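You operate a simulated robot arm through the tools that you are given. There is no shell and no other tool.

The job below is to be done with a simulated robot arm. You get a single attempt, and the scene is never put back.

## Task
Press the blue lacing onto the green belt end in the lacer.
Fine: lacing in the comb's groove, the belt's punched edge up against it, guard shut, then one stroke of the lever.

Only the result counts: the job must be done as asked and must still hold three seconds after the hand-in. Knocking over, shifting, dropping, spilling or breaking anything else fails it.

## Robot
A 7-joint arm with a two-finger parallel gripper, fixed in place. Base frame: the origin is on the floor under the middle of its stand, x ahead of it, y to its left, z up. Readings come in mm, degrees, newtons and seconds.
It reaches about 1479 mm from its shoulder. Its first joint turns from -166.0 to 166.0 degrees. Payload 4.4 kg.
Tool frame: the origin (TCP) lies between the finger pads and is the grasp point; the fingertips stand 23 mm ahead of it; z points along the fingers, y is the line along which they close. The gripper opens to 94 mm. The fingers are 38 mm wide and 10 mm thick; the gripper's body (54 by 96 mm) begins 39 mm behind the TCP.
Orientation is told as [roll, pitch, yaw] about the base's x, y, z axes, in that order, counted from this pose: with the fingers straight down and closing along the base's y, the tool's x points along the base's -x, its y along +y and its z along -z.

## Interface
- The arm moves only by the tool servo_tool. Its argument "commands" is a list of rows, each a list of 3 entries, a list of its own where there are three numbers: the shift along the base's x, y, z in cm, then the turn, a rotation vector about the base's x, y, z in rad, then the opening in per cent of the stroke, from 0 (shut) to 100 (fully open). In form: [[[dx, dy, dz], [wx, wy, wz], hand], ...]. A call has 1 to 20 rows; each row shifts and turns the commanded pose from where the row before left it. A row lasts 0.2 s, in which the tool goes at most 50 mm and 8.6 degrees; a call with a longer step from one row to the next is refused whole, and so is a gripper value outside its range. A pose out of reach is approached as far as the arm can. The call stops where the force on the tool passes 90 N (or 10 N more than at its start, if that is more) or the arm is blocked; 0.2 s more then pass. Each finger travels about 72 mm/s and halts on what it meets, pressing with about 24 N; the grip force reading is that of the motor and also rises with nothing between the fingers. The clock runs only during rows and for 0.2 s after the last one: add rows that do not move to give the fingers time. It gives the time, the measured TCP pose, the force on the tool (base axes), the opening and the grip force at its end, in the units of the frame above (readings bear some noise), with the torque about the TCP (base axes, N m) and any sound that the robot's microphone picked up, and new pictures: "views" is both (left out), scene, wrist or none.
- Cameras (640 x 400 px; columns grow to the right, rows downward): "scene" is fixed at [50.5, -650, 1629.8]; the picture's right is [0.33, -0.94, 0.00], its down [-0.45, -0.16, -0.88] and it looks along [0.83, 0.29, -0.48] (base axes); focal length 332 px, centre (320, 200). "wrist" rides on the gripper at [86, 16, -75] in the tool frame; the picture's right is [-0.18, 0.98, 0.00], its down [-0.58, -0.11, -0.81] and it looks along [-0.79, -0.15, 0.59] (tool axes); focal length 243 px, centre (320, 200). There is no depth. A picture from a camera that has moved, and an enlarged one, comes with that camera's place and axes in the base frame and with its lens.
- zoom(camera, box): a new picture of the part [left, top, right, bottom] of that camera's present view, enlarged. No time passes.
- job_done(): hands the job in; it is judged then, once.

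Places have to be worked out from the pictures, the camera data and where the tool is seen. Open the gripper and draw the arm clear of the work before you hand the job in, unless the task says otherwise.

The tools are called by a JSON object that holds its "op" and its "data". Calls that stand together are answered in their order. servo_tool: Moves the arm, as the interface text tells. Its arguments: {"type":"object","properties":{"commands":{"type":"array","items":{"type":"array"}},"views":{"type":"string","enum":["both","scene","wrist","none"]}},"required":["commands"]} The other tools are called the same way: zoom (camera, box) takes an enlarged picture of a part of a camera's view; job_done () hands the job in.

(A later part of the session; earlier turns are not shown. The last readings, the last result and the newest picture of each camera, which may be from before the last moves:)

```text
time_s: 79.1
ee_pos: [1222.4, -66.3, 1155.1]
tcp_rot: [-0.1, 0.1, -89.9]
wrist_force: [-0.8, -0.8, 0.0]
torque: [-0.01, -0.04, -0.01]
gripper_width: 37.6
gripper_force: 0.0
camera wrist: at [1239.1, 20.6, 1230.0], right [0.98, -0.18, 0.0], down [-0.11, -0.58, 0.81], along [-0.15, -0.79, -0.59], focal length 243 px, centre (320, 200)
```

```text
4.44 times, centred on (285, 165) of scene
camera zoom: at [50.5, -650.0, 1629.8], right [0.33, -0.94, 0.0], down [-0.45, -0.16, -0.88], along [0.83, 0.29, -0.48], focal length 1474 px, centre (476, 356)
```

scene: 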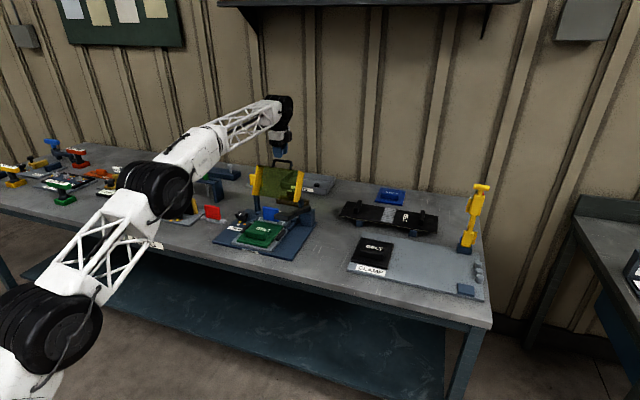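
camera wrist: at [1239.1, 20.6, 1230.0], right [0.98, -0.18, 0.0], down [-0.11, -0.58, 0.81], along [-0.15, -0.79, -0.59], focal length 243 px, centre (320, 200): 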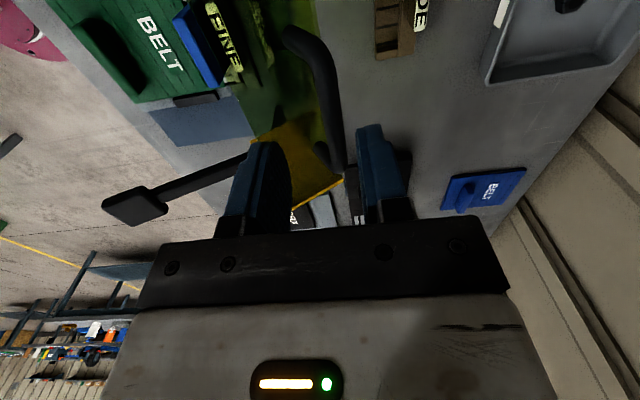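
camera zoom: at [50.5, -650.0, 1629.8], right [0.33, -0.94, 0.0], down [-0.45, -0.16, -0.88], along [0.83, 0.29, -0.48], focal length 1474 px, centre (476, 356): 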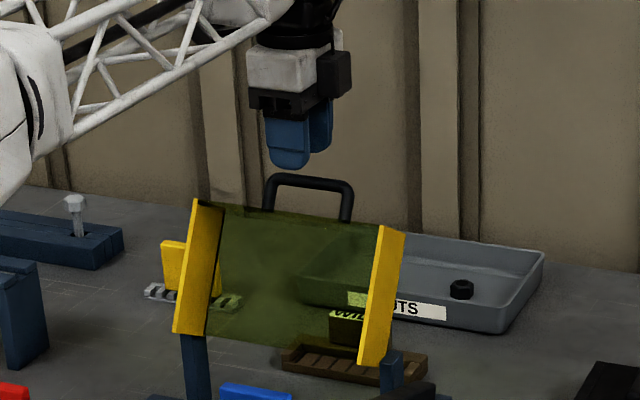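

The bar is at x≈1230.4 and about 11 mm thick. I move 8 mm forward, then down so the fingers straddle it.

{"op": "servo_tool", "data": {"commands": [[[0.8, 0, 0], [0, 0, 0], 40], [[0, 0, 0], [0, 0, 0], 40]], "views": "none"}}

{"op": "servo_tool", "data": {"commands": [[[0, 0, -1.0], [0, 0, 0], 40], [[0, 0, -1.0], [0, 0, 0], 40], [[0, 0, 0], [0, 0, 0], 40]]}}

{"op": "zoom", "data": {"camera": "wrist", "box": [220, 60, 420, 220]}}

{"op": "zoom", "data": {"camera": "scene", "box": [255, 130, 315, 190]}}

```text
time_s: 79.7
ee_pos: [1230.2, -65.2, 1156.6]
tcp_rot: [-0.1, 0.1, -89.9]
wrist_force: [0.3, 0.0, 1.1]
torque: [-0.01, 0.02, 0.0]
gripper_width: 37.7
gripper_force: 0.1
```

```text
time_s: 80.5
ee_pos: [1230.7, -66.0, 1135.9]
tcp_rot: [-0.1, 0.2, -90.0]
wrist_force: [0.5, -0.3, -0.3]
torque: [0.01, -0.05, 0.02]
gripper_width: 37.8
gripper_force: 0.0
camera wrist: at [1246.9, 20.3, 1210.7], right [0.98, -0.18, 0.0], down [-0.11, -0.58, 0.81], along [-0.15, -0.79, -0.59], focal length 243 px, centre (320, 200)
```

scene: 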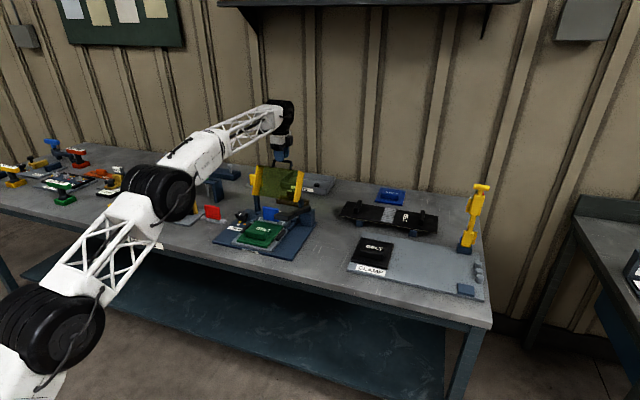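
wrist: 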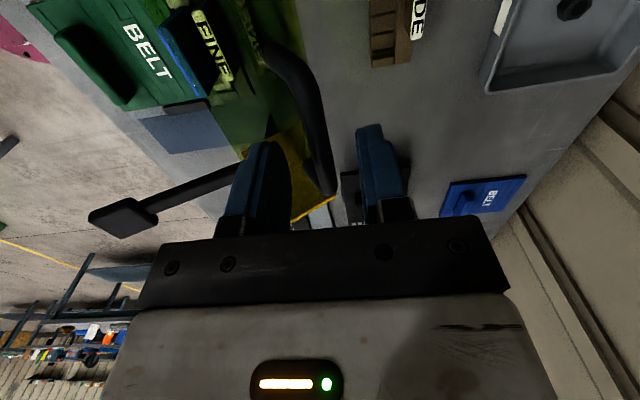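

```text
2.50 times, centred on (320, 140) of wrist
camera zoom: at [1246.9, 20.3, 1210.7], right [0.98, -0.18, 0.0], down [-0.11, -0.58, 0.81], along [-0.15, -0.79, -0.59], focal length 606 px, centre (320, 350)
```

zoom: 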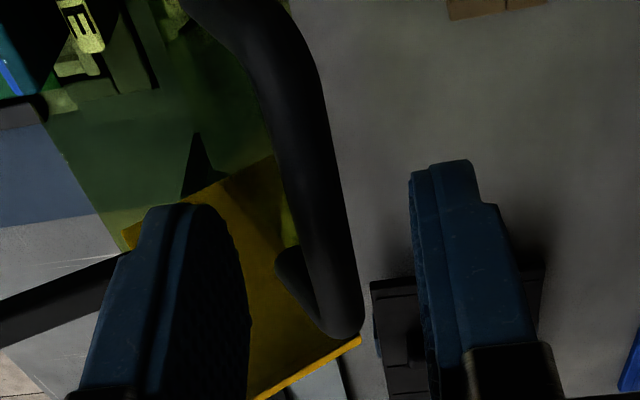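

```text
6.67 times, centred on (285, 160) of scene
camera zoom: at [50.5, -650.0, 1629.8], right [0.33, -0.94, 0.0], down [-0.45, -0.16, -0.88], along [0.83, 0.29, -0.48], focal length 2211 px, centre (553, 467)
```

zoom: 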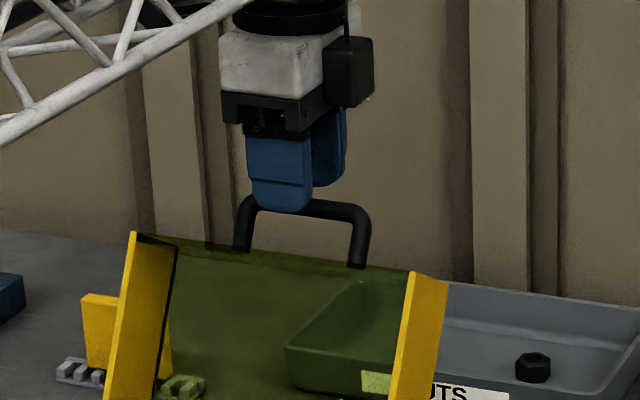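

The bar runs between the fingers (x≈1229). I descend 33 mm so the pads lie on either side of it.

{"op": "servo_tool", "data": {"commands": [[[0, 0, -1.0], [0, 0, 0], 40], [[0, 0, -1.0], [0, 0, 0], 40], [[0, 0, -1.3], [0, 0, 0], 40], [[0, 0, 0], [0, 0, 0], 40]]}}

{"op": "zoom", "data": {"camera": "wrist", "box": [220, 60, 420, 240]}}

{"op": "zoom", "data": {"camera": "scene", "box": [255, 130, 315, 190]}}

```text
time_s: 81.5
ee_pos: [1229.9, -65.8, 1105.9]
tcp_rot: [0.2, 0.1, -90.0]
wrist_force: [7.5, 0.0, 25.6]
torque: [-0.06, 0.58, 0.0]
gripper_width: 34.6
gripper_force: 0.1
camera wrist: at [1246.6, 21.0, 1181.8], right [0.98, -0.18, 0.0], down [-0.11, -0.58, 0.8], along [-0.15, -0.79, -0.59], focal length 243 px, centre (320, 200)
```

scene: 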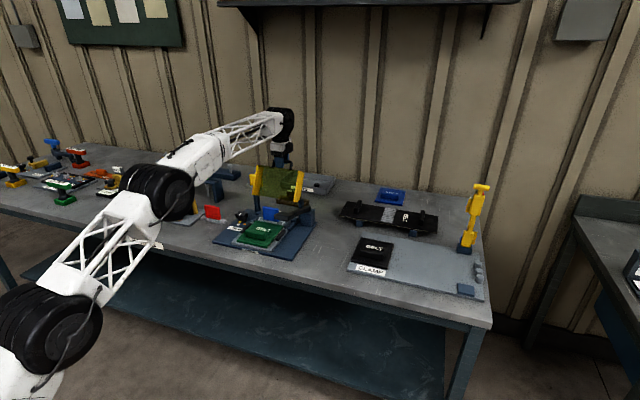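
wrist: 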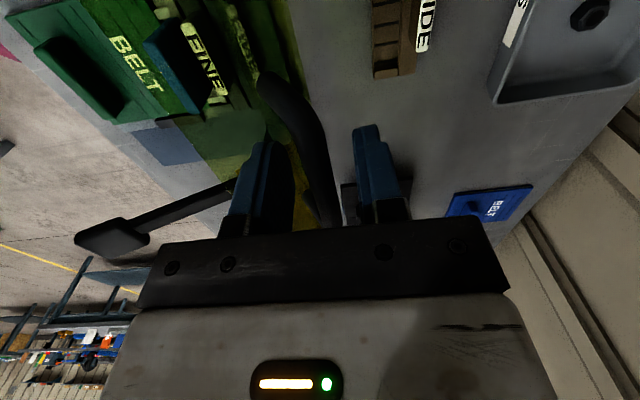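

```text
2.22 times, centred on (320, 150) of wrist
camera zoom: at [1246.6, 21.0, 1181.8], right [0.98, -0.18, 0.0], down [-0.11, -0.58, 0.8], along [-0.15, -0.79, -0.59], focal length 539 px, centre (320, 311)
```

zoom: 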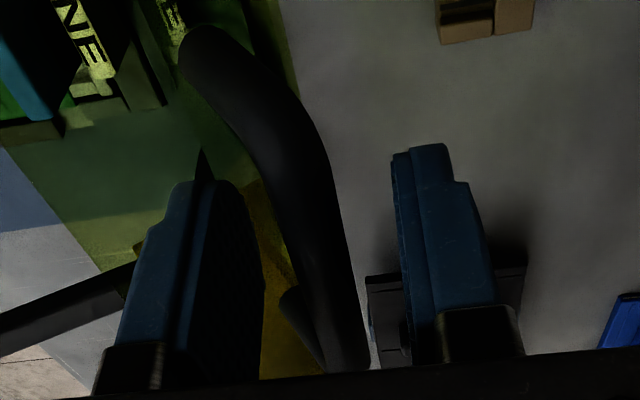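

```text
6.67 times, centred on (285, 160) of scene
camera zoom: at [50.5, -650.0, 1629.8], right [0.33, -0.94, 0.0], down [-0.45, -0.16, -0.88], along [0.83, 0.29, -0.48], focal length 2211 px, centre (553, 467)
```

zoom: 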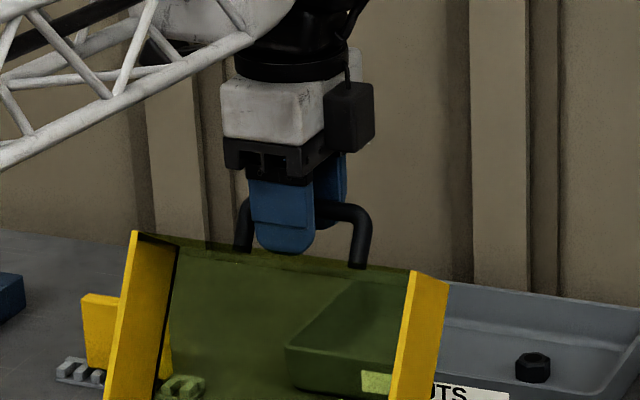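

The front fingertip touches the panel's top edge (25 N). I rise 7 mm to clear it, then narrow the fingers loosely around the bar.

{"op": "servo_tool", "data": {"commands": [[[0, 0, 0.7], [0, 0, 0], 40], [[0, 0, 0], [0, 0, 0], 30], [[0, 0, 0], [0, 0, 0], 24], [[0, 0, 0], [0, 0, 0], 24]]}}

{"op": "zoom", "data": {"camera": "wrist", "box": [220, 60, 420, 240]}}

{"op": "zoom", "data": {"camera": "scene", "box": [255, 130, 315, 190]}}

```text
time_s: 82.5
ee_pos: [1230.7, -64.5, 1109.6]
tcp_rot: [-0.1, 0.1, -90.0]
wrist_force: [-0.4, 0.5, -0.2]
torque: [-0.02, -0.02, 0.01]
gripper_width: 22.8
gripper_force: 0.0
camera wrist: at [1247.0, 21.2, 1184.8], right [0.98, -0.18, 0.0], down [-0.11, -0.58, 0.81], along [-0.15, -0.79, -0.59], focal length 243 px, centre (320, 200)
```

scene: 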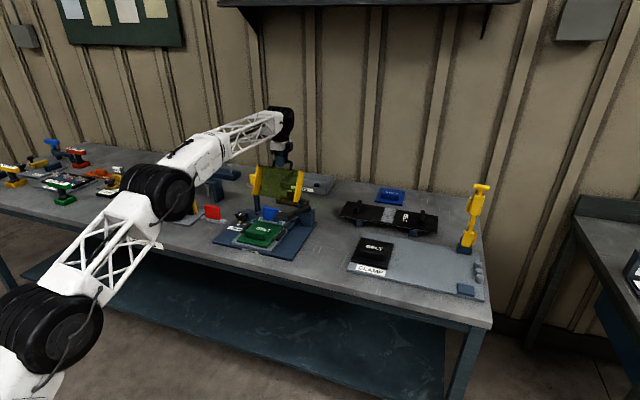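
wrist: 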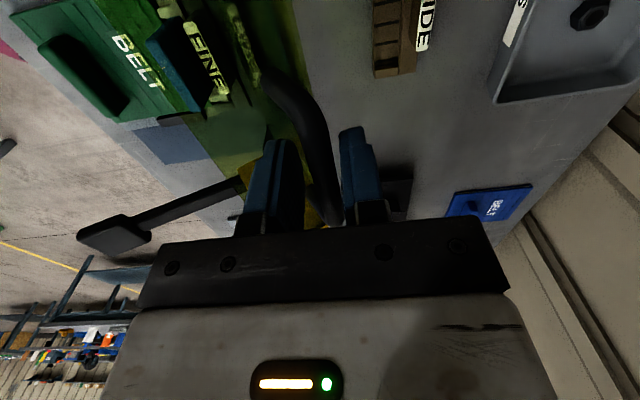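

```text
2.22 times, centred on (320, 150) of wrist
camera zoom: at [1247.0, 21.2, 1184.8], right [0.98, -0.18, 0.0], down [-0.11, -0.58, 0.81], along [-0.15, -0.79, -0.59], focal length 539 px, centre (320, 311)
```

zoom: 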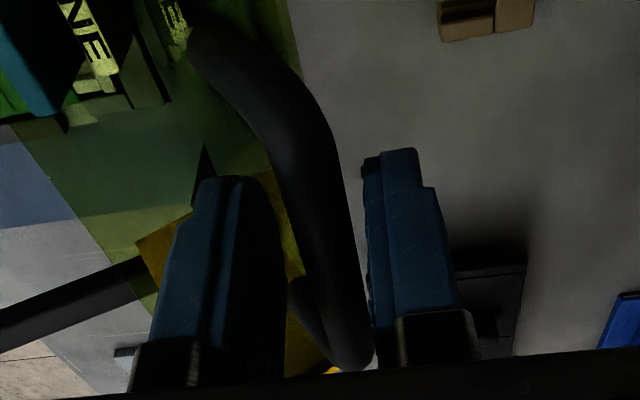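

```text
6.67 times, centred on (285, 160) of scene
camera zoom: at [50.5, -650.0, 1629.8], right [0.33, -0.94, 0.0], down [-0.45, -0.16, -0.88], along [0.83, 0.29, -0.48], focal length 2211 px, centre (553, 467)
```

zoom: 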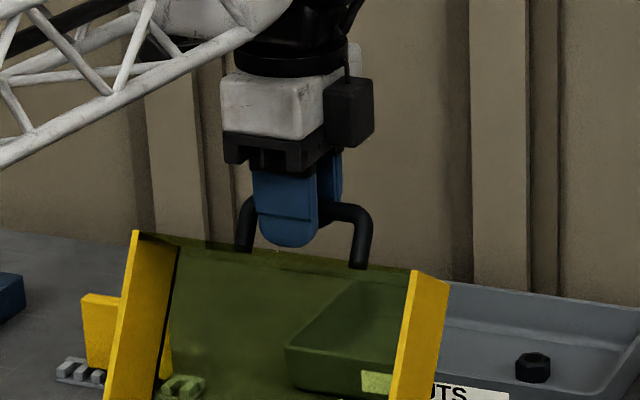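

The bar is loosely caged (22.8 mm opening, no force). The fingertip contact also shows the guard has an end plate, so the arc is about hinge (1174, 955), radius ≈162. I swing the first 20° and check.

{"op": "servo_tool", "data": {"commands": [[[-1.46, 0, 0.47], [0, 0, 0], 24], [[-1.38, 0, 0.3], [0, 0, 0], 24], [[-1.4, 0, 0.19], [0, 0, 0], 24], [[-1.41, 0, 0.06], [0, 0, 0], 24], [[0, 0, 0], [0, 0, 0], 24]]}}

{"op": "zoom", "data": {"camera": "scene", "box": [240, 130, 320, 210]}}

{"op": "zoom", "data": {"camera": "wrist", "box": [220, 60, 420, 240]}}

```text
time_s: 83.7
ee_pos: [1173.5, -64.6, 1121.1]
tcp_rot: [0.0, 0.2, -90.0]
wrist_force: [1.0, -0.4, -0.8]
torque: [-0.03, 0.0, -0.01]
gripper_width: 22.6
gripper_force: 0.2
camera wrist: at [1190.0, 21.7, 1195.3], right [0.98, -0.18, 0.0], down [-0.11, -0.58, 0.81], along [-0.15, -0.79, -0.59], focal length 243 px, centre (320, 200)
```

scene: 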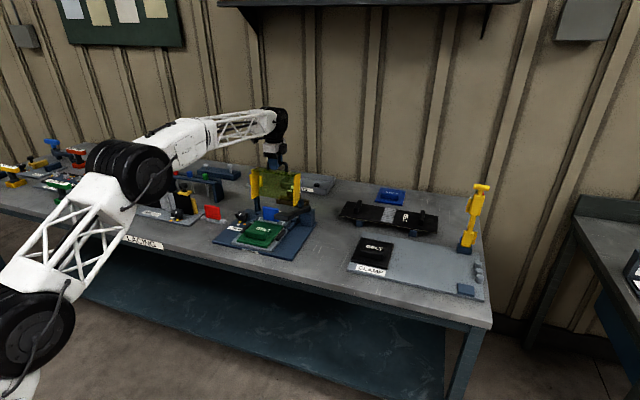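
wrist: 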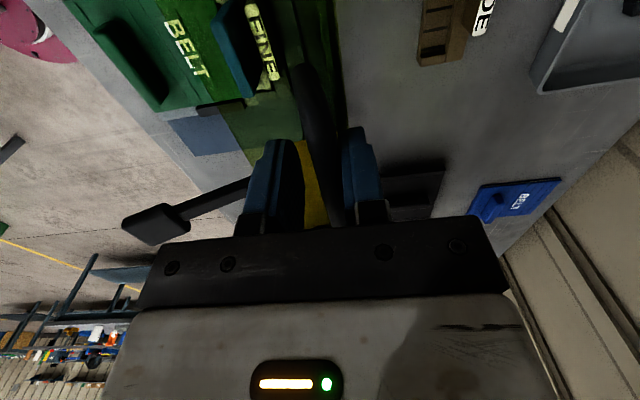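

```text
5.00 times, centred on (280, 170) of scene
camera zoom: at [50.5, -650.0, 1629.8], right [0.33, -0.94, 0.0], down [-0.45, -0.16, -0.88], along [0.83, 0.29, -0.48], focal length 1658 px, centre (520, 350)
```

zoom: 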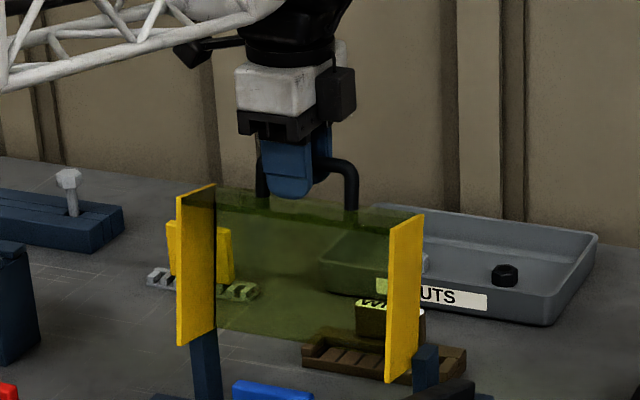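

```text
2.22 times, centred on (320, 150) of wrist
camera zoom: at [1190.0, 21.7, 1195.3], right [0.98, -0.18, 0.0], down [-0.11, -0.58, 0.81], along [-0.15, -0.79, -0.59], focal length 539 px, centre (320, 311)
```

zoom: 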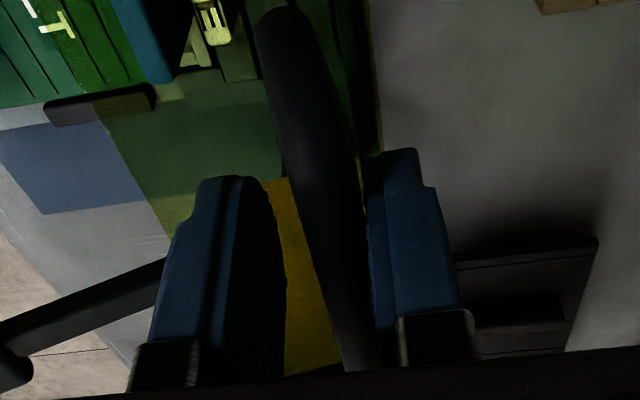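

The guard followed easily and stands about upright. I continue the arc to about 120°.

{"op": "servo_tool", "data": {"commands": [[[-1.41, 0, -0.06], [0, 0, 0], 24], [[-1.4, 0, -0.19], [0, 0, 0], 24], [[-1.38, 0, -0.3], [0, 0, 0], 24], [[-1.35, 0, -0.43], [0, 0, 0], 24], [[-1.31, 0, -0.54], [0, 0, 0], 24], [[-1.25, 0, -0.65], [0, 0, 0], 24], [[0, 0, 0], [0, 0, 0], 24]]}}

{"op": "zoom", "data": {"camera": "scene", "box": [230, 130, 320, 220]}}

{"op": "zoom", "data": {"camera": "wrist", "box": [220, 60, 420, 240]}}

```text
time_s: 85.3
ee_pos: [1090.9, -66.3, 1098.9]
tcp_rot: [-0.1, 0.1, -90.0]
wrist_force: [-2.3, 0.3, 6.9]
torque: [-0.04, -0.08, 0.01]
gripper_width: 21.4
gripper_force: 0.1
camera wrist: at [1107.7, 20.6, 1174.0], right [0.98, -0.18, 0.0], down [-0.11, -0.58, 0.8], along [-0.15, -0.79, -0.59], focal length 243 px, centre (320, 200)
```

scene: 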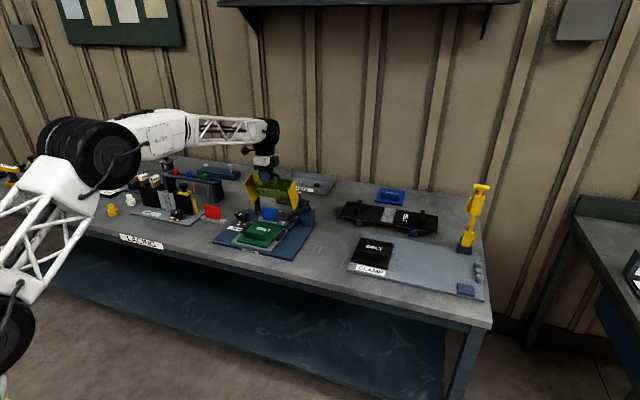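
wrist: 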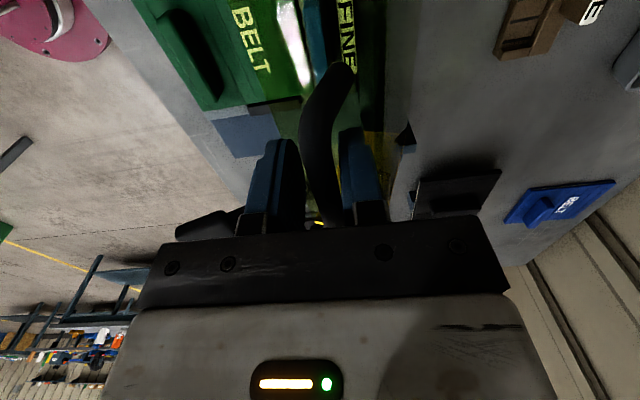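

```text
4.44 times, centred on (275, 175) of scene
camera zoom: at [50.5, -650.0, 1629.8], right [0.33, -0.94, 0.0], down [-0.45, -0.16, -0.88], along [0.83, 0.29, -0.48], focal length 1474 px, centre (520, 311)
```

zoom: 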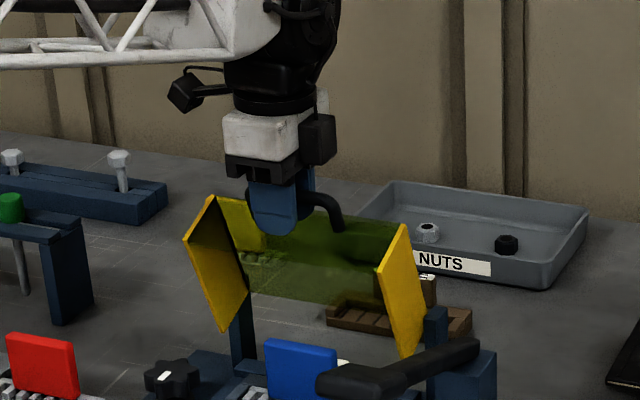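

```text
2.22 times, centred on (320, 150) of wrist
camera zoom: at [1107.7, 20.6, 1174.0], right [0.98, -0.18, 0.0], down [-0.11, -0.58, 0.8], along [-0.15, -0.79, -0.59], focal length 539 px, centre (320, 311)
```

zoom: 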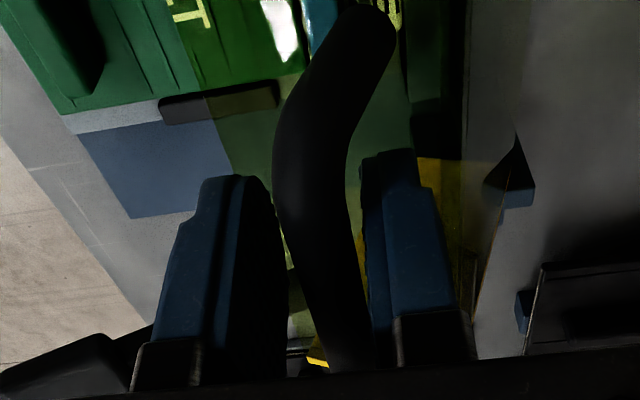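

The rear fingertip lightly touches the guard's end plate (7 N), so I rise 4 mm relative to the arc, then continue to about 150°, the front finger holding the guard back.

{"op": "servo_tool", "data": {"commands": [[[0, 0, 0.4], [0, 0, 0], 24], [[-1.19, 0, -0.76], [0, 0, 0], 24], [[-1.12, 0, -0.86], [0, 0, 0], 24], [[-1.05, 0, -0.95], [0, 0, 0], 24], [[0, 0, 0], [0, 0, 0], 24]]}}

{"op": "zoom", "data": {"camera": "scene", "box": [230, 140, 320, 230]}}

{"op": "zoom", "data": {"camera": "wrist", "box": [220, 60, 420, 240]}}

```text
time_s: 86.5
ee_pos: [1059.1, -65.3, 1077.4]
tcp_rot: [0.0, 0.0, -90.0]
wrist_force: [-6.5, -6.9, 8.5]
torque: [-0.19, -0.02, -0.16]
gripper_width: 19.6
gripper_force: 0.1
camera wrist: at [1075.8, 20.8, 1152.8], right [0.98, -0.18, 0.0], down [-0.11, -0.58, 0.81], along [-0.15, -0.79, -0.59], focal length 243 px, centre (320, 200)
```

scene: 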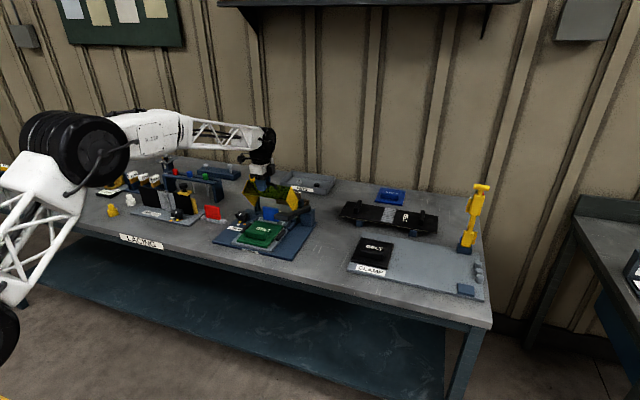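
wrist: 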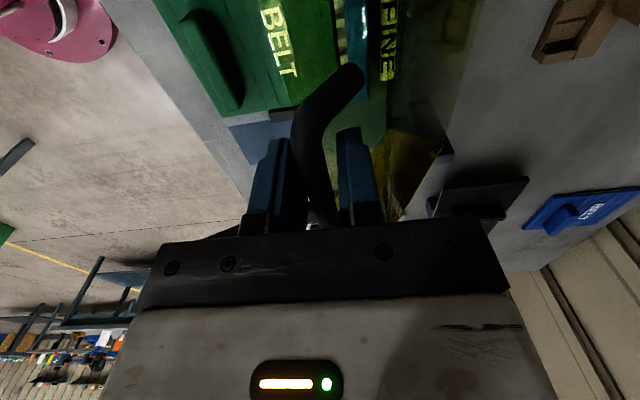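

```text
4.44 times, centred on (275, 185) of scene
camera zoom: at [50.5, -650.0, 1629.8], right [0.33, -0.94, 0.0], down [-0.45, -0.16, -0.88], along [0.83, 0.29, -0.48], focal length 1474 px, centre (520, 267)
```

zoom: 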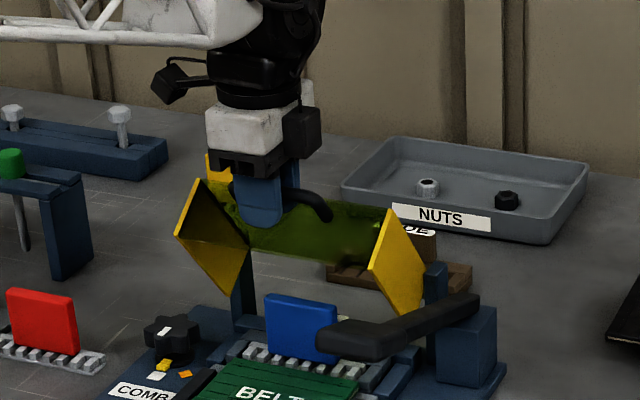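

```text
2.22 times, centred on (320, 150) of wrist
camera zoom: at [1075.8, 20.8, 1152.8], right [0.98, -0.18, 0.0], down [-0.11, -0.58, 0.81], along [-0.15, -0.79, -0.59], focal length 539 px, centre (320, 311)
```

zoom: 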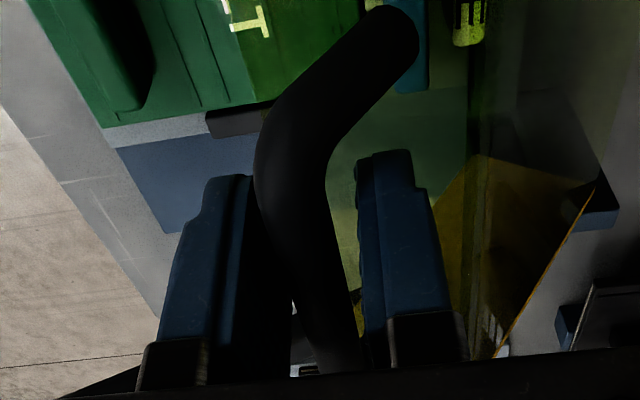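

Light contact forces remain (rear tip on the end plate); I rise another 5 mm and go on along the arc.

{"op": "servo_tool", "data": {"commands": [[[0, 0, 0.5], [0, 0, 0], 24], [[0, 0, 0], [0, 0, 0], 24]], "views": "none"}}

{"op": "servo_tool", "data": {"commands": [[[-0.95, 0, -1.05], [0, 0, 0], 24], [[-0.86, 0, -1.12], [0, 0, 0], 24], [[-0.76, 0, -1.19], [0, 0, 0], 24], [[0, 0, 0], [0, 0, 0], 24]]}}

{"op": "zoom", "data": {"camera": "scene", "box": [230, 150, 320, 240]}}

{"op": "zoom", "data": {"camera": "wrist", "box": [220, 60, 420, 240]}}

```text
time_s: 87.1
ee_pos: [1060.0, -63.7, 1082.4]
tcp_rot: [-0.1, 0.1, -90.0]
wrist_force: [-0.7, 0.3, 0.3]
torque: [0.0, -0.05, -0.01]
gripper_width: 22.6
gripper_force: 0.0
```

```text
time_s: 88.1
ee_pos: [1033.3, -64.4, 1049.5]
tcp_rot: [-0.1, 0.2, -90.0]
wrist_force: [0.0, -1.1, -0.6]
torque: [0.0, 0.01, -0.01]
gripper_width: 22.4
gripper_force: 0.1
camera wrist: at [1049.2, 21.6, 1123.4], right [0.98, -0.18, 0.0], down [-0.11, -0.58, 0.81], along [-0.15, -0.79, -0.59], focal length 243 px, centre (320, 200)
```

scene: 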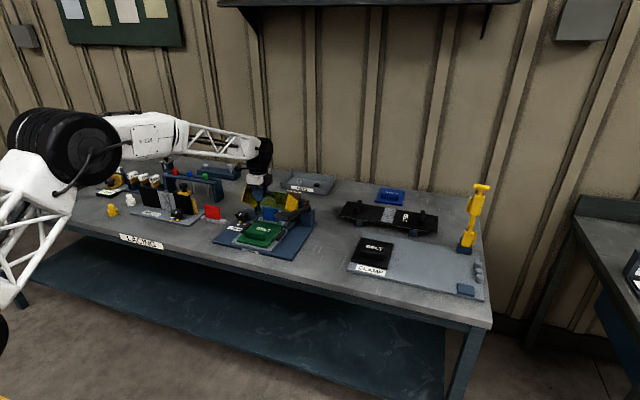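
wrist: 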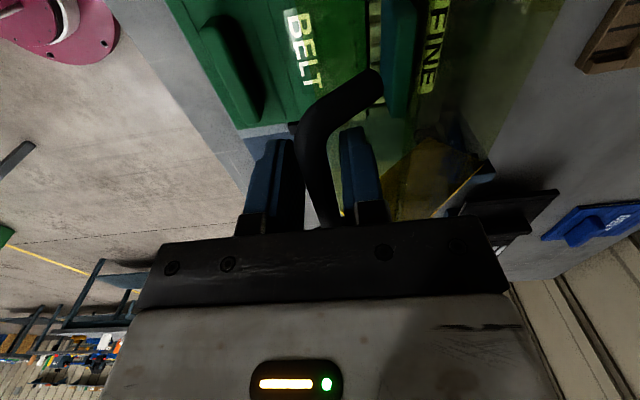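

```text
4.44 times, centred on (275, 195) of scene
camera zoom: at [50.5, -650.0, 1629.8], right [0.33, -0.94, 0.0], down [-0.45, -0.16, -0.88], along [0.83, 0.29, -0.48], focal length 1474 px, centre (520, 222)
```

zoom: 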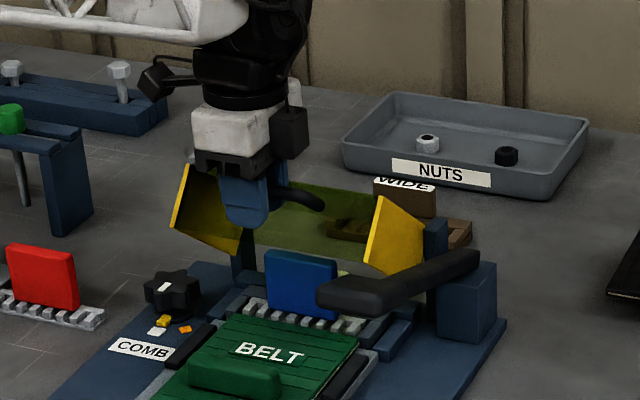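

```text
2.22 times, centred on (320, 150) of wrist
camera zoom: at [1049.2, 21.6, 1123.4], right [0.98, -0.18, 0.0], down [-0.11, -0.58, 0.81], along [-0.15, -0.79, -0.59], focal length 539 px, centre (320, 311)
```

zoom: 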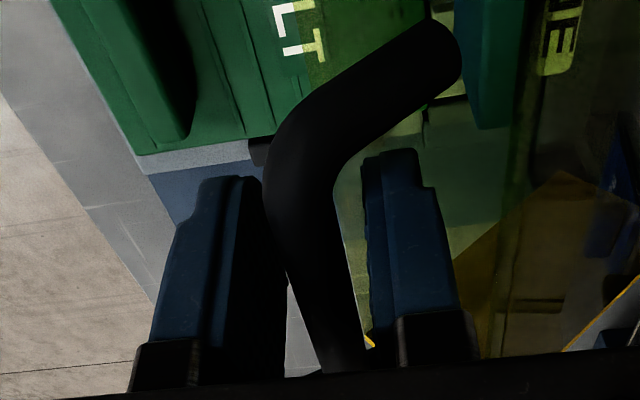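

The guard follows with almost no force. I continue to about 165°.

{"op": "servo_tool", "data": {"commands": [[[-0.65, 0, -1.25], [0, 0, 0], 24], [[-0.54, 0, -1.31], [0, 0, 0], 24], [[-0.43, 0, -1.35], [0, 0, 0], 24], [[0, 0, 0], [0, 0, 0], 24]]}}

{"op": "zoom", "data": {"camera": "scene", "box": [225, 160, 315, 250]}}

{"op": "zoom", "data": {"camera": "wrist", "box": [220, 60, 420, 240]}}

```text
time_s: 89.1
ee_pos: [1017.0, -65.5, 1008.1]
tcp_rot: [-0.1, 0.2, -90.0]
wrist_force: [-14.6, 1.0, 1.9]
torque: [-0.03, 0.05, 0.28]
gripper_width: 23.7
gripper_force: 7.8
camera wrist: at [1033.8, 21.5, 1083.4], right [0.98, -0.18, 0.0], down [-0.11, -0.58, 0.81], along [-0.15, -0.79, -0.59], focal length 243 px, centre (320, 200)
```

scene: 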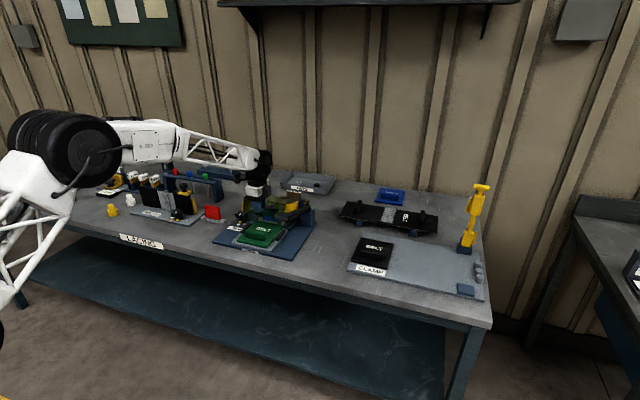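
wrist: 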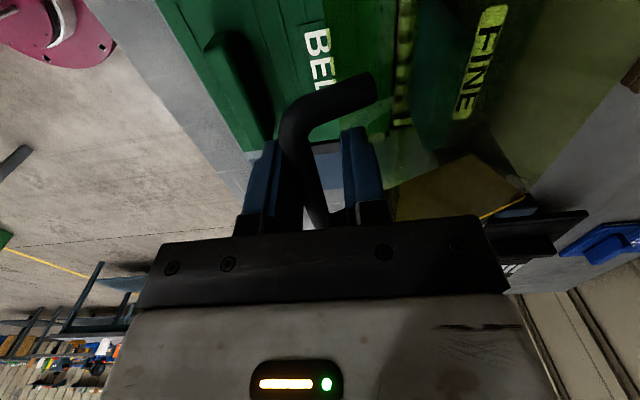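

```text
4.44 times, centred on (270, 205) of scene
camera zoom: at [50.5, -650.0, 1629.8], right [0.33, -0.94, 0.0], down [-0.45, -0.16, -0.88], along [0.83, 0.29, -0.48], focal length 1474 px, centre (542, 178)
```

zoom: 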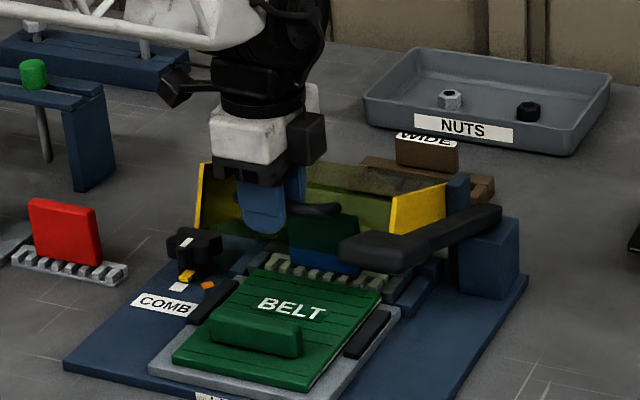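

```text
2.22 times, centred on (320, 150) of wrist
camera zoom: at [1033.8, 21.5, 1083.4], right [0.98, -0.18, 0.0], down [-0.11, -0.58, 0.81], along [-0.15, -0.79, -0.59], focal length 539 px, centre (320, 311)
```

zoom: 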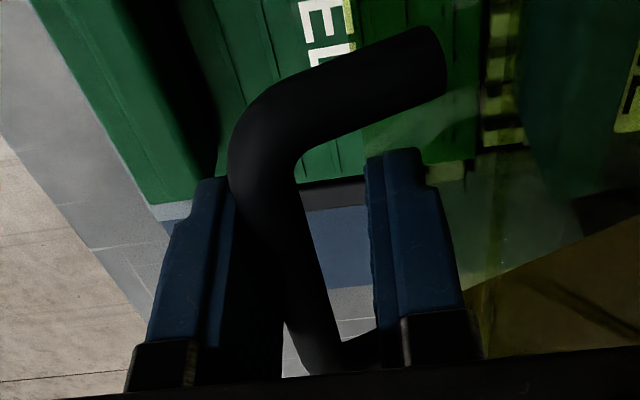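

The bar presses the front finger (15 N): the true arc lies about 6 mm nearer to the robot. I shift −6 mm in x and continue down gently.

{"op": "servo_tool", "data": {"commands": [[[-0.6, 0, 0], [0, 0, 0], 24], [[-0.3, 0, -1.3], [0, 0, 0], 24], [[0, 0, 0], [0, 0, 0], 24]]}}

{"op": "zoom", "data": {"camera": "scene", "box": [225, 160, 315, 250]}}

{"op": "zoom", "data": {"camera": "wrist", "box": [220, 60, 420, 240]}}

```text
time_s: 89.9
ee_pos: [1009.5, -64.5, 995.3]
tcp_rot: [-0.1, 0.1, -90.0]
wrist_force: [-0.4, -0.1, -0.1]
torque: [0.03, 0.01, -0.01]
gripper_width: 22.4
gripper_force: 0.0
camera wrist: at [1025.1, 21.4, 1070.6], right [0.98, -0.18, 0.0], down [-0.11, -0.58, 0.81], along [-0.15, -0.79, -0.59], focal length 243 px, centre (320, 200)
```

scene: 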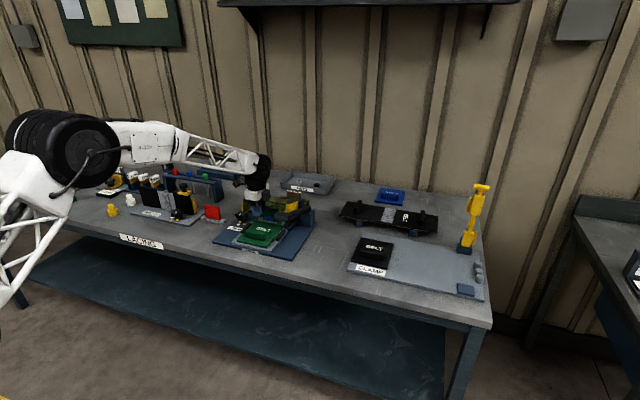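
wrist: 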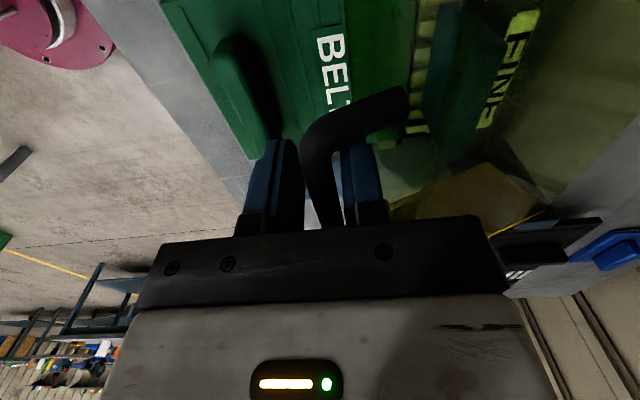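

```text
4.44 times, centred on (270, 205) of scene
camera zoom: at [50.5, -650.0, 1629.8], right [0.33, -0.94, 0.0], down [-0.45, -0.16, -0.88], along [0.83, 0.29, -0.48], focal length 1474 px, centre (542, 178)
```

zoom: 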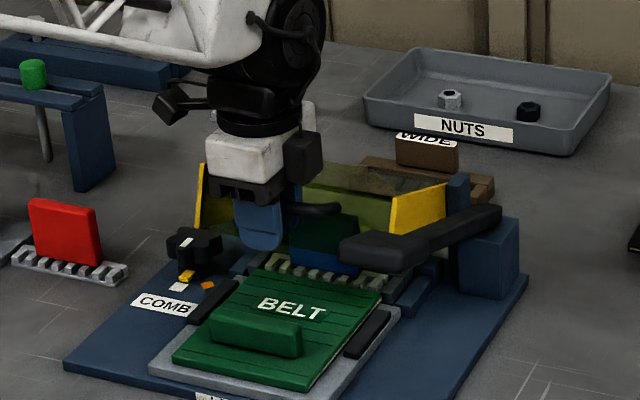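

```text
2.22 times, centred on (320, 150) of wrist
camera zoom: at [1025.1, 21.4, 1070.6], right [0.98, -0.18, 0.0], down [-0.11, -0.58, 0.81], along [-0.15, -0.79, -0.59], focal length 539 px, centre (320, 311)
```

zoom: 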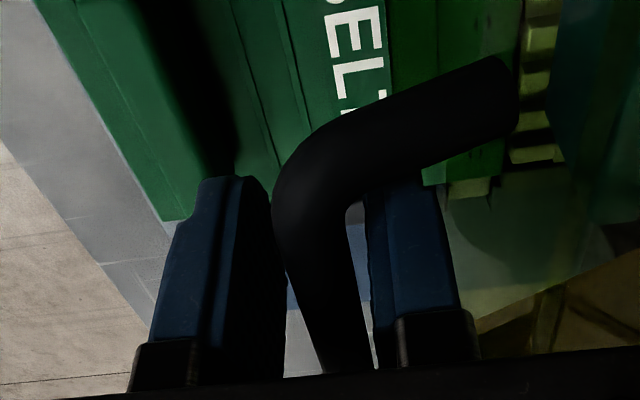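

The guard now stays where it is (stiff hinge), so it needs pushing down. I lift the fingers off the bar, close them, and look at the bar from above.

{"op": "servo_tool", "data": {"commands": [[[0, 0, 2.5], [0, 0, 0], 30], [[0, 0, 2.5], [0, 0, 0], 30], [[0, 0, 2.0], [0, 0, 0], 10], [[0, 0, 0], [0, 0, 0], 0], [[0, 0, 0], [0, 0, 0], 0]]}}

{"op": "zoom", "data": {"camera": "wrist", "box": [220, 40, 440, 240]}}

{"op": "zoom", "data": {"camera": "scene", "box": [225, 160, 315, 250]}}

```text
time_s: 91.1
ee_pos: [1009.2, -63.8, 1066.4]
tcp_rot: [-0.1, 0.1, -90.0]
wrist_force: [0.6, -1.3, 0.7]
torque: [-0.02, 0.02, -0.02]
gripper_width: 0.0
gripper_force: 24.1
camera wrist: at [1025.7, 22.0, 1141.7], right [0.98, -0.18, 0.0], down [-0.11, -0.58, 0.81], along [-0.15, -0.79, -0.59], focal length 243 px, centre (320, 200)
```

scene: 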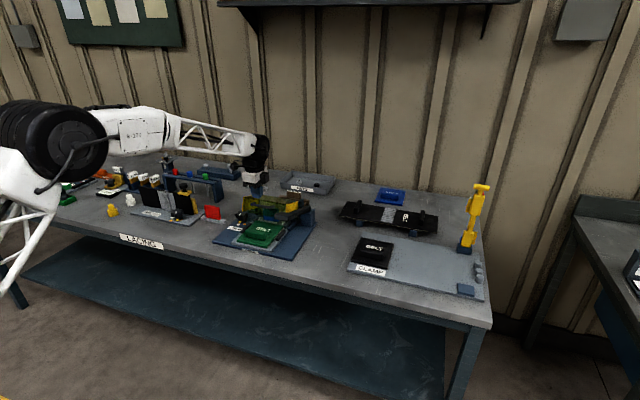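
wrist: 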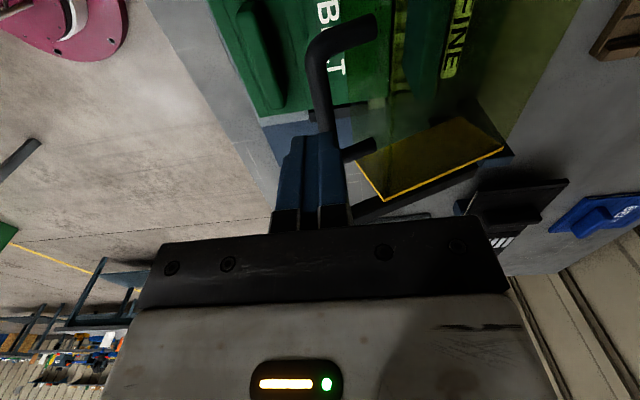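

```text
2.00 times, centred on (330, 140) of wrist
camera zoom: at [1025.7, 22.0, 1141.7], right [0.98, -0.18, 0.0], down [-0.11, -0.58, 0.81], along [-0.15, -0.79, -0.59], focal length 485 px, centre (300, 320)
```

zoom: 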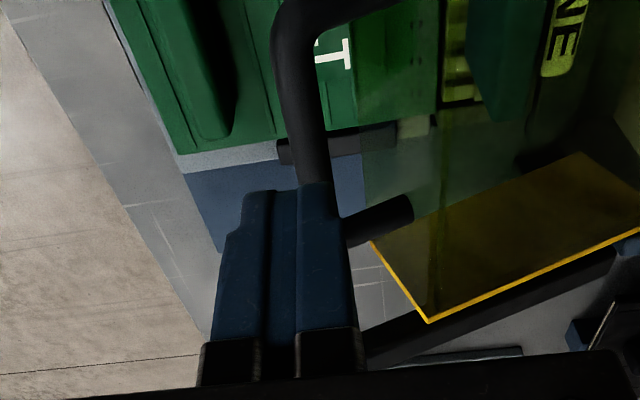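

```text
4.44 times, centred on (270, 205) of scene
camera zoom: at [50.5, -650.0, 1629.8], right [0.33, -0.94, 0.0], down [-0.45, -0.16, -0.88], along [0.83, 0.29, -0.48], focal length 1474 px, centre (542, 178)
```

zoom: 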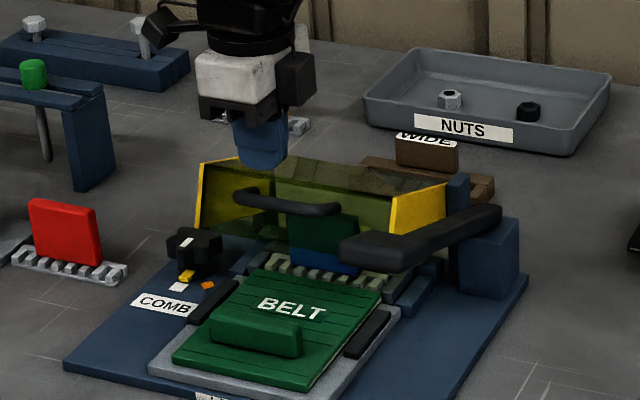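

The guard looks nearly horizontal already. I zoom in to judge whether it's fully shut or still a few degrees open.

{"op": "zoom", "data": {"camera": "scene", "box": [250, 185, 325, 235]}}

{"op": "zoom", "data": {"camera": "wrist", "box": [280, 0, 520, 220]}}

```text
8.00 times, centred on (288, 210) of scene
camera zoom: at [50.5, -650.0, 1629.8], right [0.33, -0.94, 0.0], down [-0.45, -0.16, -0.88], along [0.83, 0.29, -0.48], focal length 2653 px, centre (580, 120)
```

zoom: 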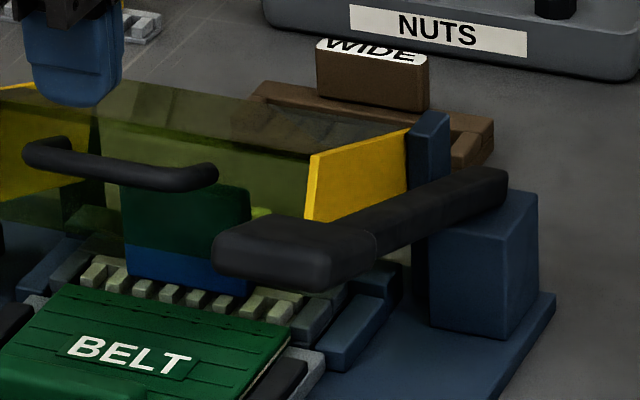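

```text
1.82 times, centred on (400, 110) of wrist
camera zoom: at [1025.7, 22.0, 1141.7], right [0.98, -0.18, 0.0], down [-0.11, -0.58, 0.81], along [-0.15, -0.79, -0.59], focal length 441 px, centre (174, 364)
```

zoom: 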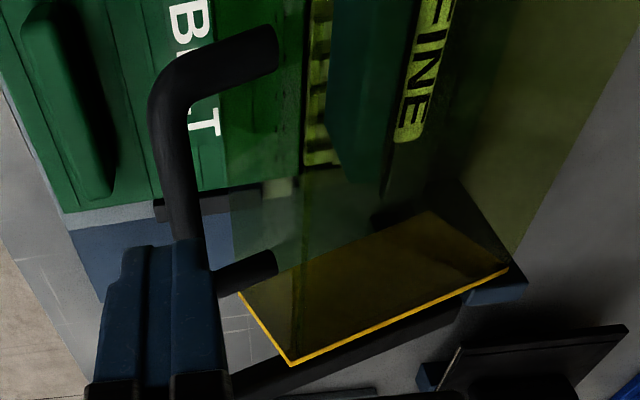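

The wing's top edge still slopes about 20° from horizontal, so the guard isn't shut. With closed fingers right above the bar (x≈1010), I push it down in steps.

{"op": "servo_tool", "data": {"commands": [[[0.1, 0, -2.0], [0, 0, 0], 0], [[0, 0, -1.6], [0, 0, 0], 0], [[0, 0, -0.6], [0, 0, 0], 0], [[0, 0, 0], [0, 0, 0], 0]], "views": "none"}}

{"op": "servo_tool", "data": {"commands": [[[0, 0, -1.0], [0, 0, 0], 0], [[0, 0, 0], [0, 0, 0], 0]]}}

{"op": "zoom", "data": {"camera": "scene", "box": [250, 180, 325, 235]}}

```text
time_s: 92.1
ee_pos: [1008.7, -65.3, 1022.8]
tcp_rot: [-0.2, 0.1, -90.0]
wrist_force: [0.2, 0.4, -0.2]
torque: [-0.01, -0.02, -0.01]
gripper_width: 0.1
gripper_force: 23.8
```

```text
time_s: 92.7
ee_pos: [1010.2, -65.2, 1013.0]
tcp_rot: [0.0, 0.1, -90.0]
wrist_force: [-0.3, -0.1, 0.0]
torque: [0.0, -0.03, 0.01]
gripper_width: 0.0
gripper_force: 24.3
camera wrist: at [1025.7, 21.4, 1088.6], right [0.98, -0.18, 0.0], down [-0.11, -0.58, 0.81], along [-0.15, -0.79, -0.59], focal length 243 px, centre (320, 200)
```

scene: 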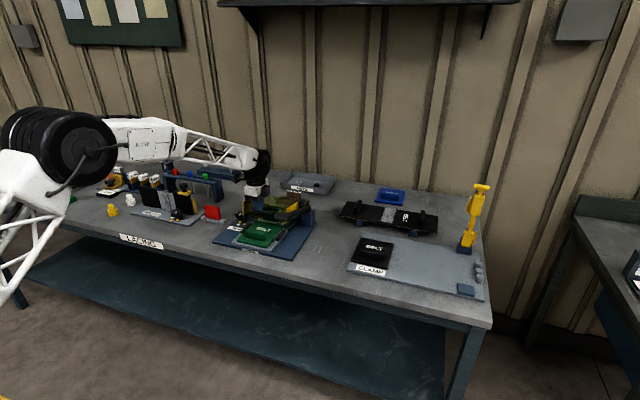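
wrist: 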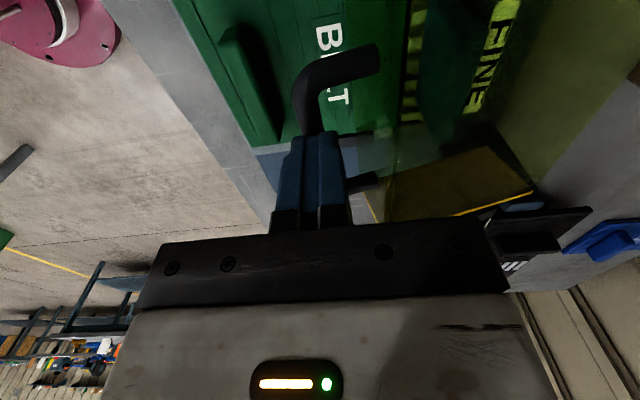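

```text
7.27 times, centred on (288, 208) of scene
camera zoom: at [50.5, -650.0, 1629.8], right [0.33, -0.94, 0.0], down [-0.45, -0.16, -0.88], along [0.83, 0.29, -0.48], focal length 2412 px, centre (556, 146)
```

zoom: 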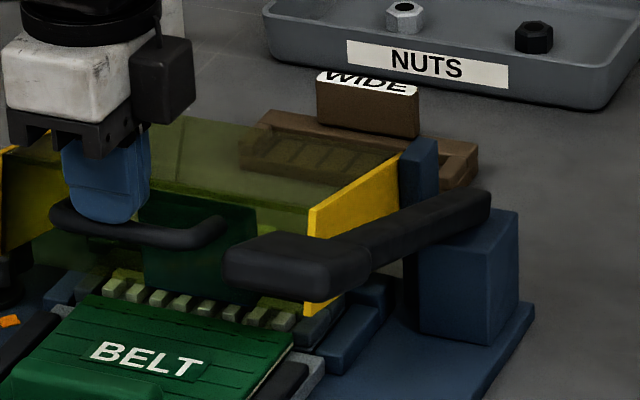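

The guard goes down with almost no force. I keep pushing in steps and watch the angle.

{"op": "servo_tool", "data": {"commands": [[[0, 0, -1.0], [0, 0, 0], 0], [[0, 0, -1.0], [0, 0, 0], 0], [[0, 0, 0], [0, 0, 0], 0]], "views": "none"}}

{"op": "servo_tool", "data": {"commands": [[[0, 0, -1.0], [0, 0, 0], 0], [[0, 0, 0], [0, 0, 0], 0], [[0, 0, 0], [0, 0, 0], 0]]}}

{"op": "zoom", "data": {"camera": "scene", "box": [250, 180, 325, 235]}}

{"op": "zoom", "data": {"camera": "wrist", "box": [280, 0, 520, 220]}}

```text
time_s: 93.5
ee_pos: [1010.3, -64.5, 993.6]
tcp_rot: [-0.1, 0.1, -90.0]
wrist_force: [-0.5, 0.2, -1.0]
torque: [-0.03, -0.03, 0.02]
gripper_width: 0.2
gripper_force: 24.4
```

```text
time_s: 94.3
ee_pos: [1009.0, -66.2, 982.9]
tcp_rot: [-0.1, 0.0, -89.9]
wrist_force: [1.0, 0.3, 0.1]
torque: [-0.01, 0.03, -0.01]
gripper_width: 0.0
gripper_force: 23.9
camera wrist: at [1026.0, 20.9, 1058.4], right [0.98, -0.18, 0.0], down [-0.11, -0.58, 0.81], along [-0.15, -0.79, -0.59], focal length 243 px, centre (320, 200)
```

scene: 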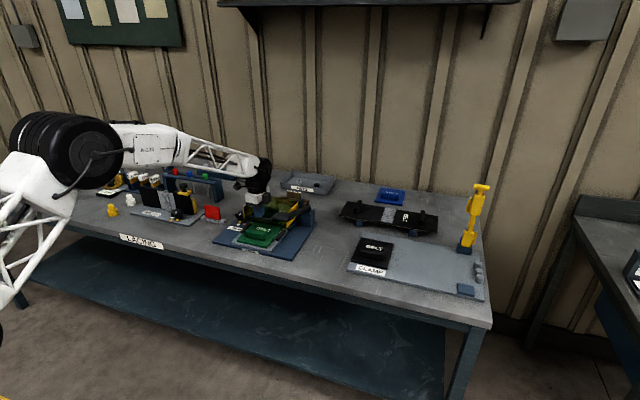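
wrist: 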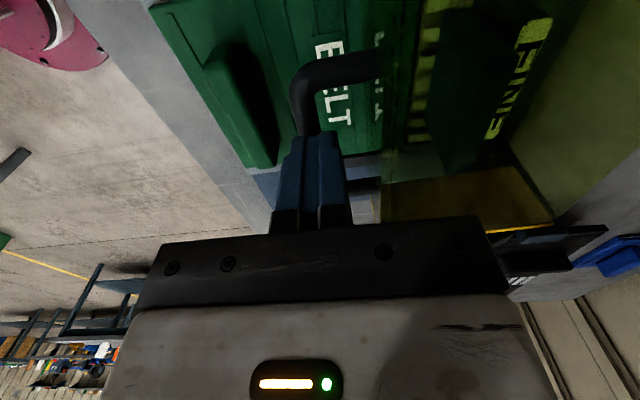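

```text
7.27 times, centred on (288, 208) of scene
camera zoom: at [50.5, -650.0, 1629.8], right [0.33, -0.94, 0.0], down [-0.45, -0.16, -0.88], along [0.83, 0.29, -0.48], focal length 2412 px, centre (556, 146)
```

zoom: 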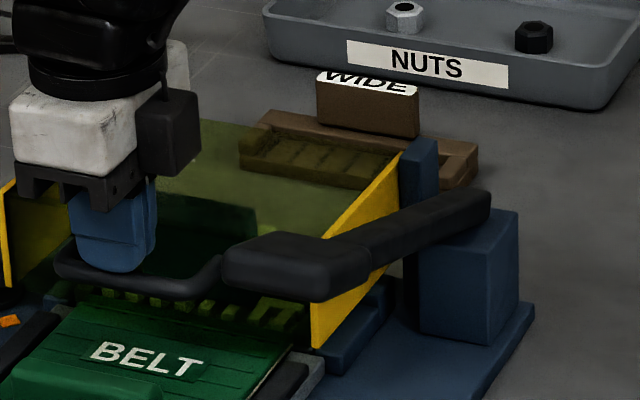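

```text
1.82 times, centred on (400, 110) of wrist
camera zoom: at [1026.0, 20.9, 1058.4], right [0.98, -0.18, 0.0], down [-0.11, -0.58, 0.81], along [-0.15, -0.79, -0.59], focal length 441 px, centre (174, 364)
```

zoom: 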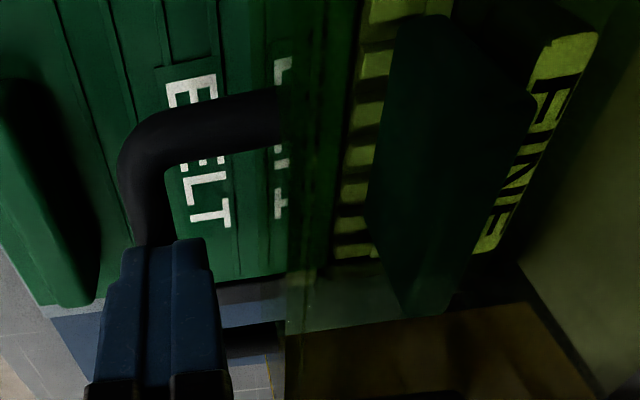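

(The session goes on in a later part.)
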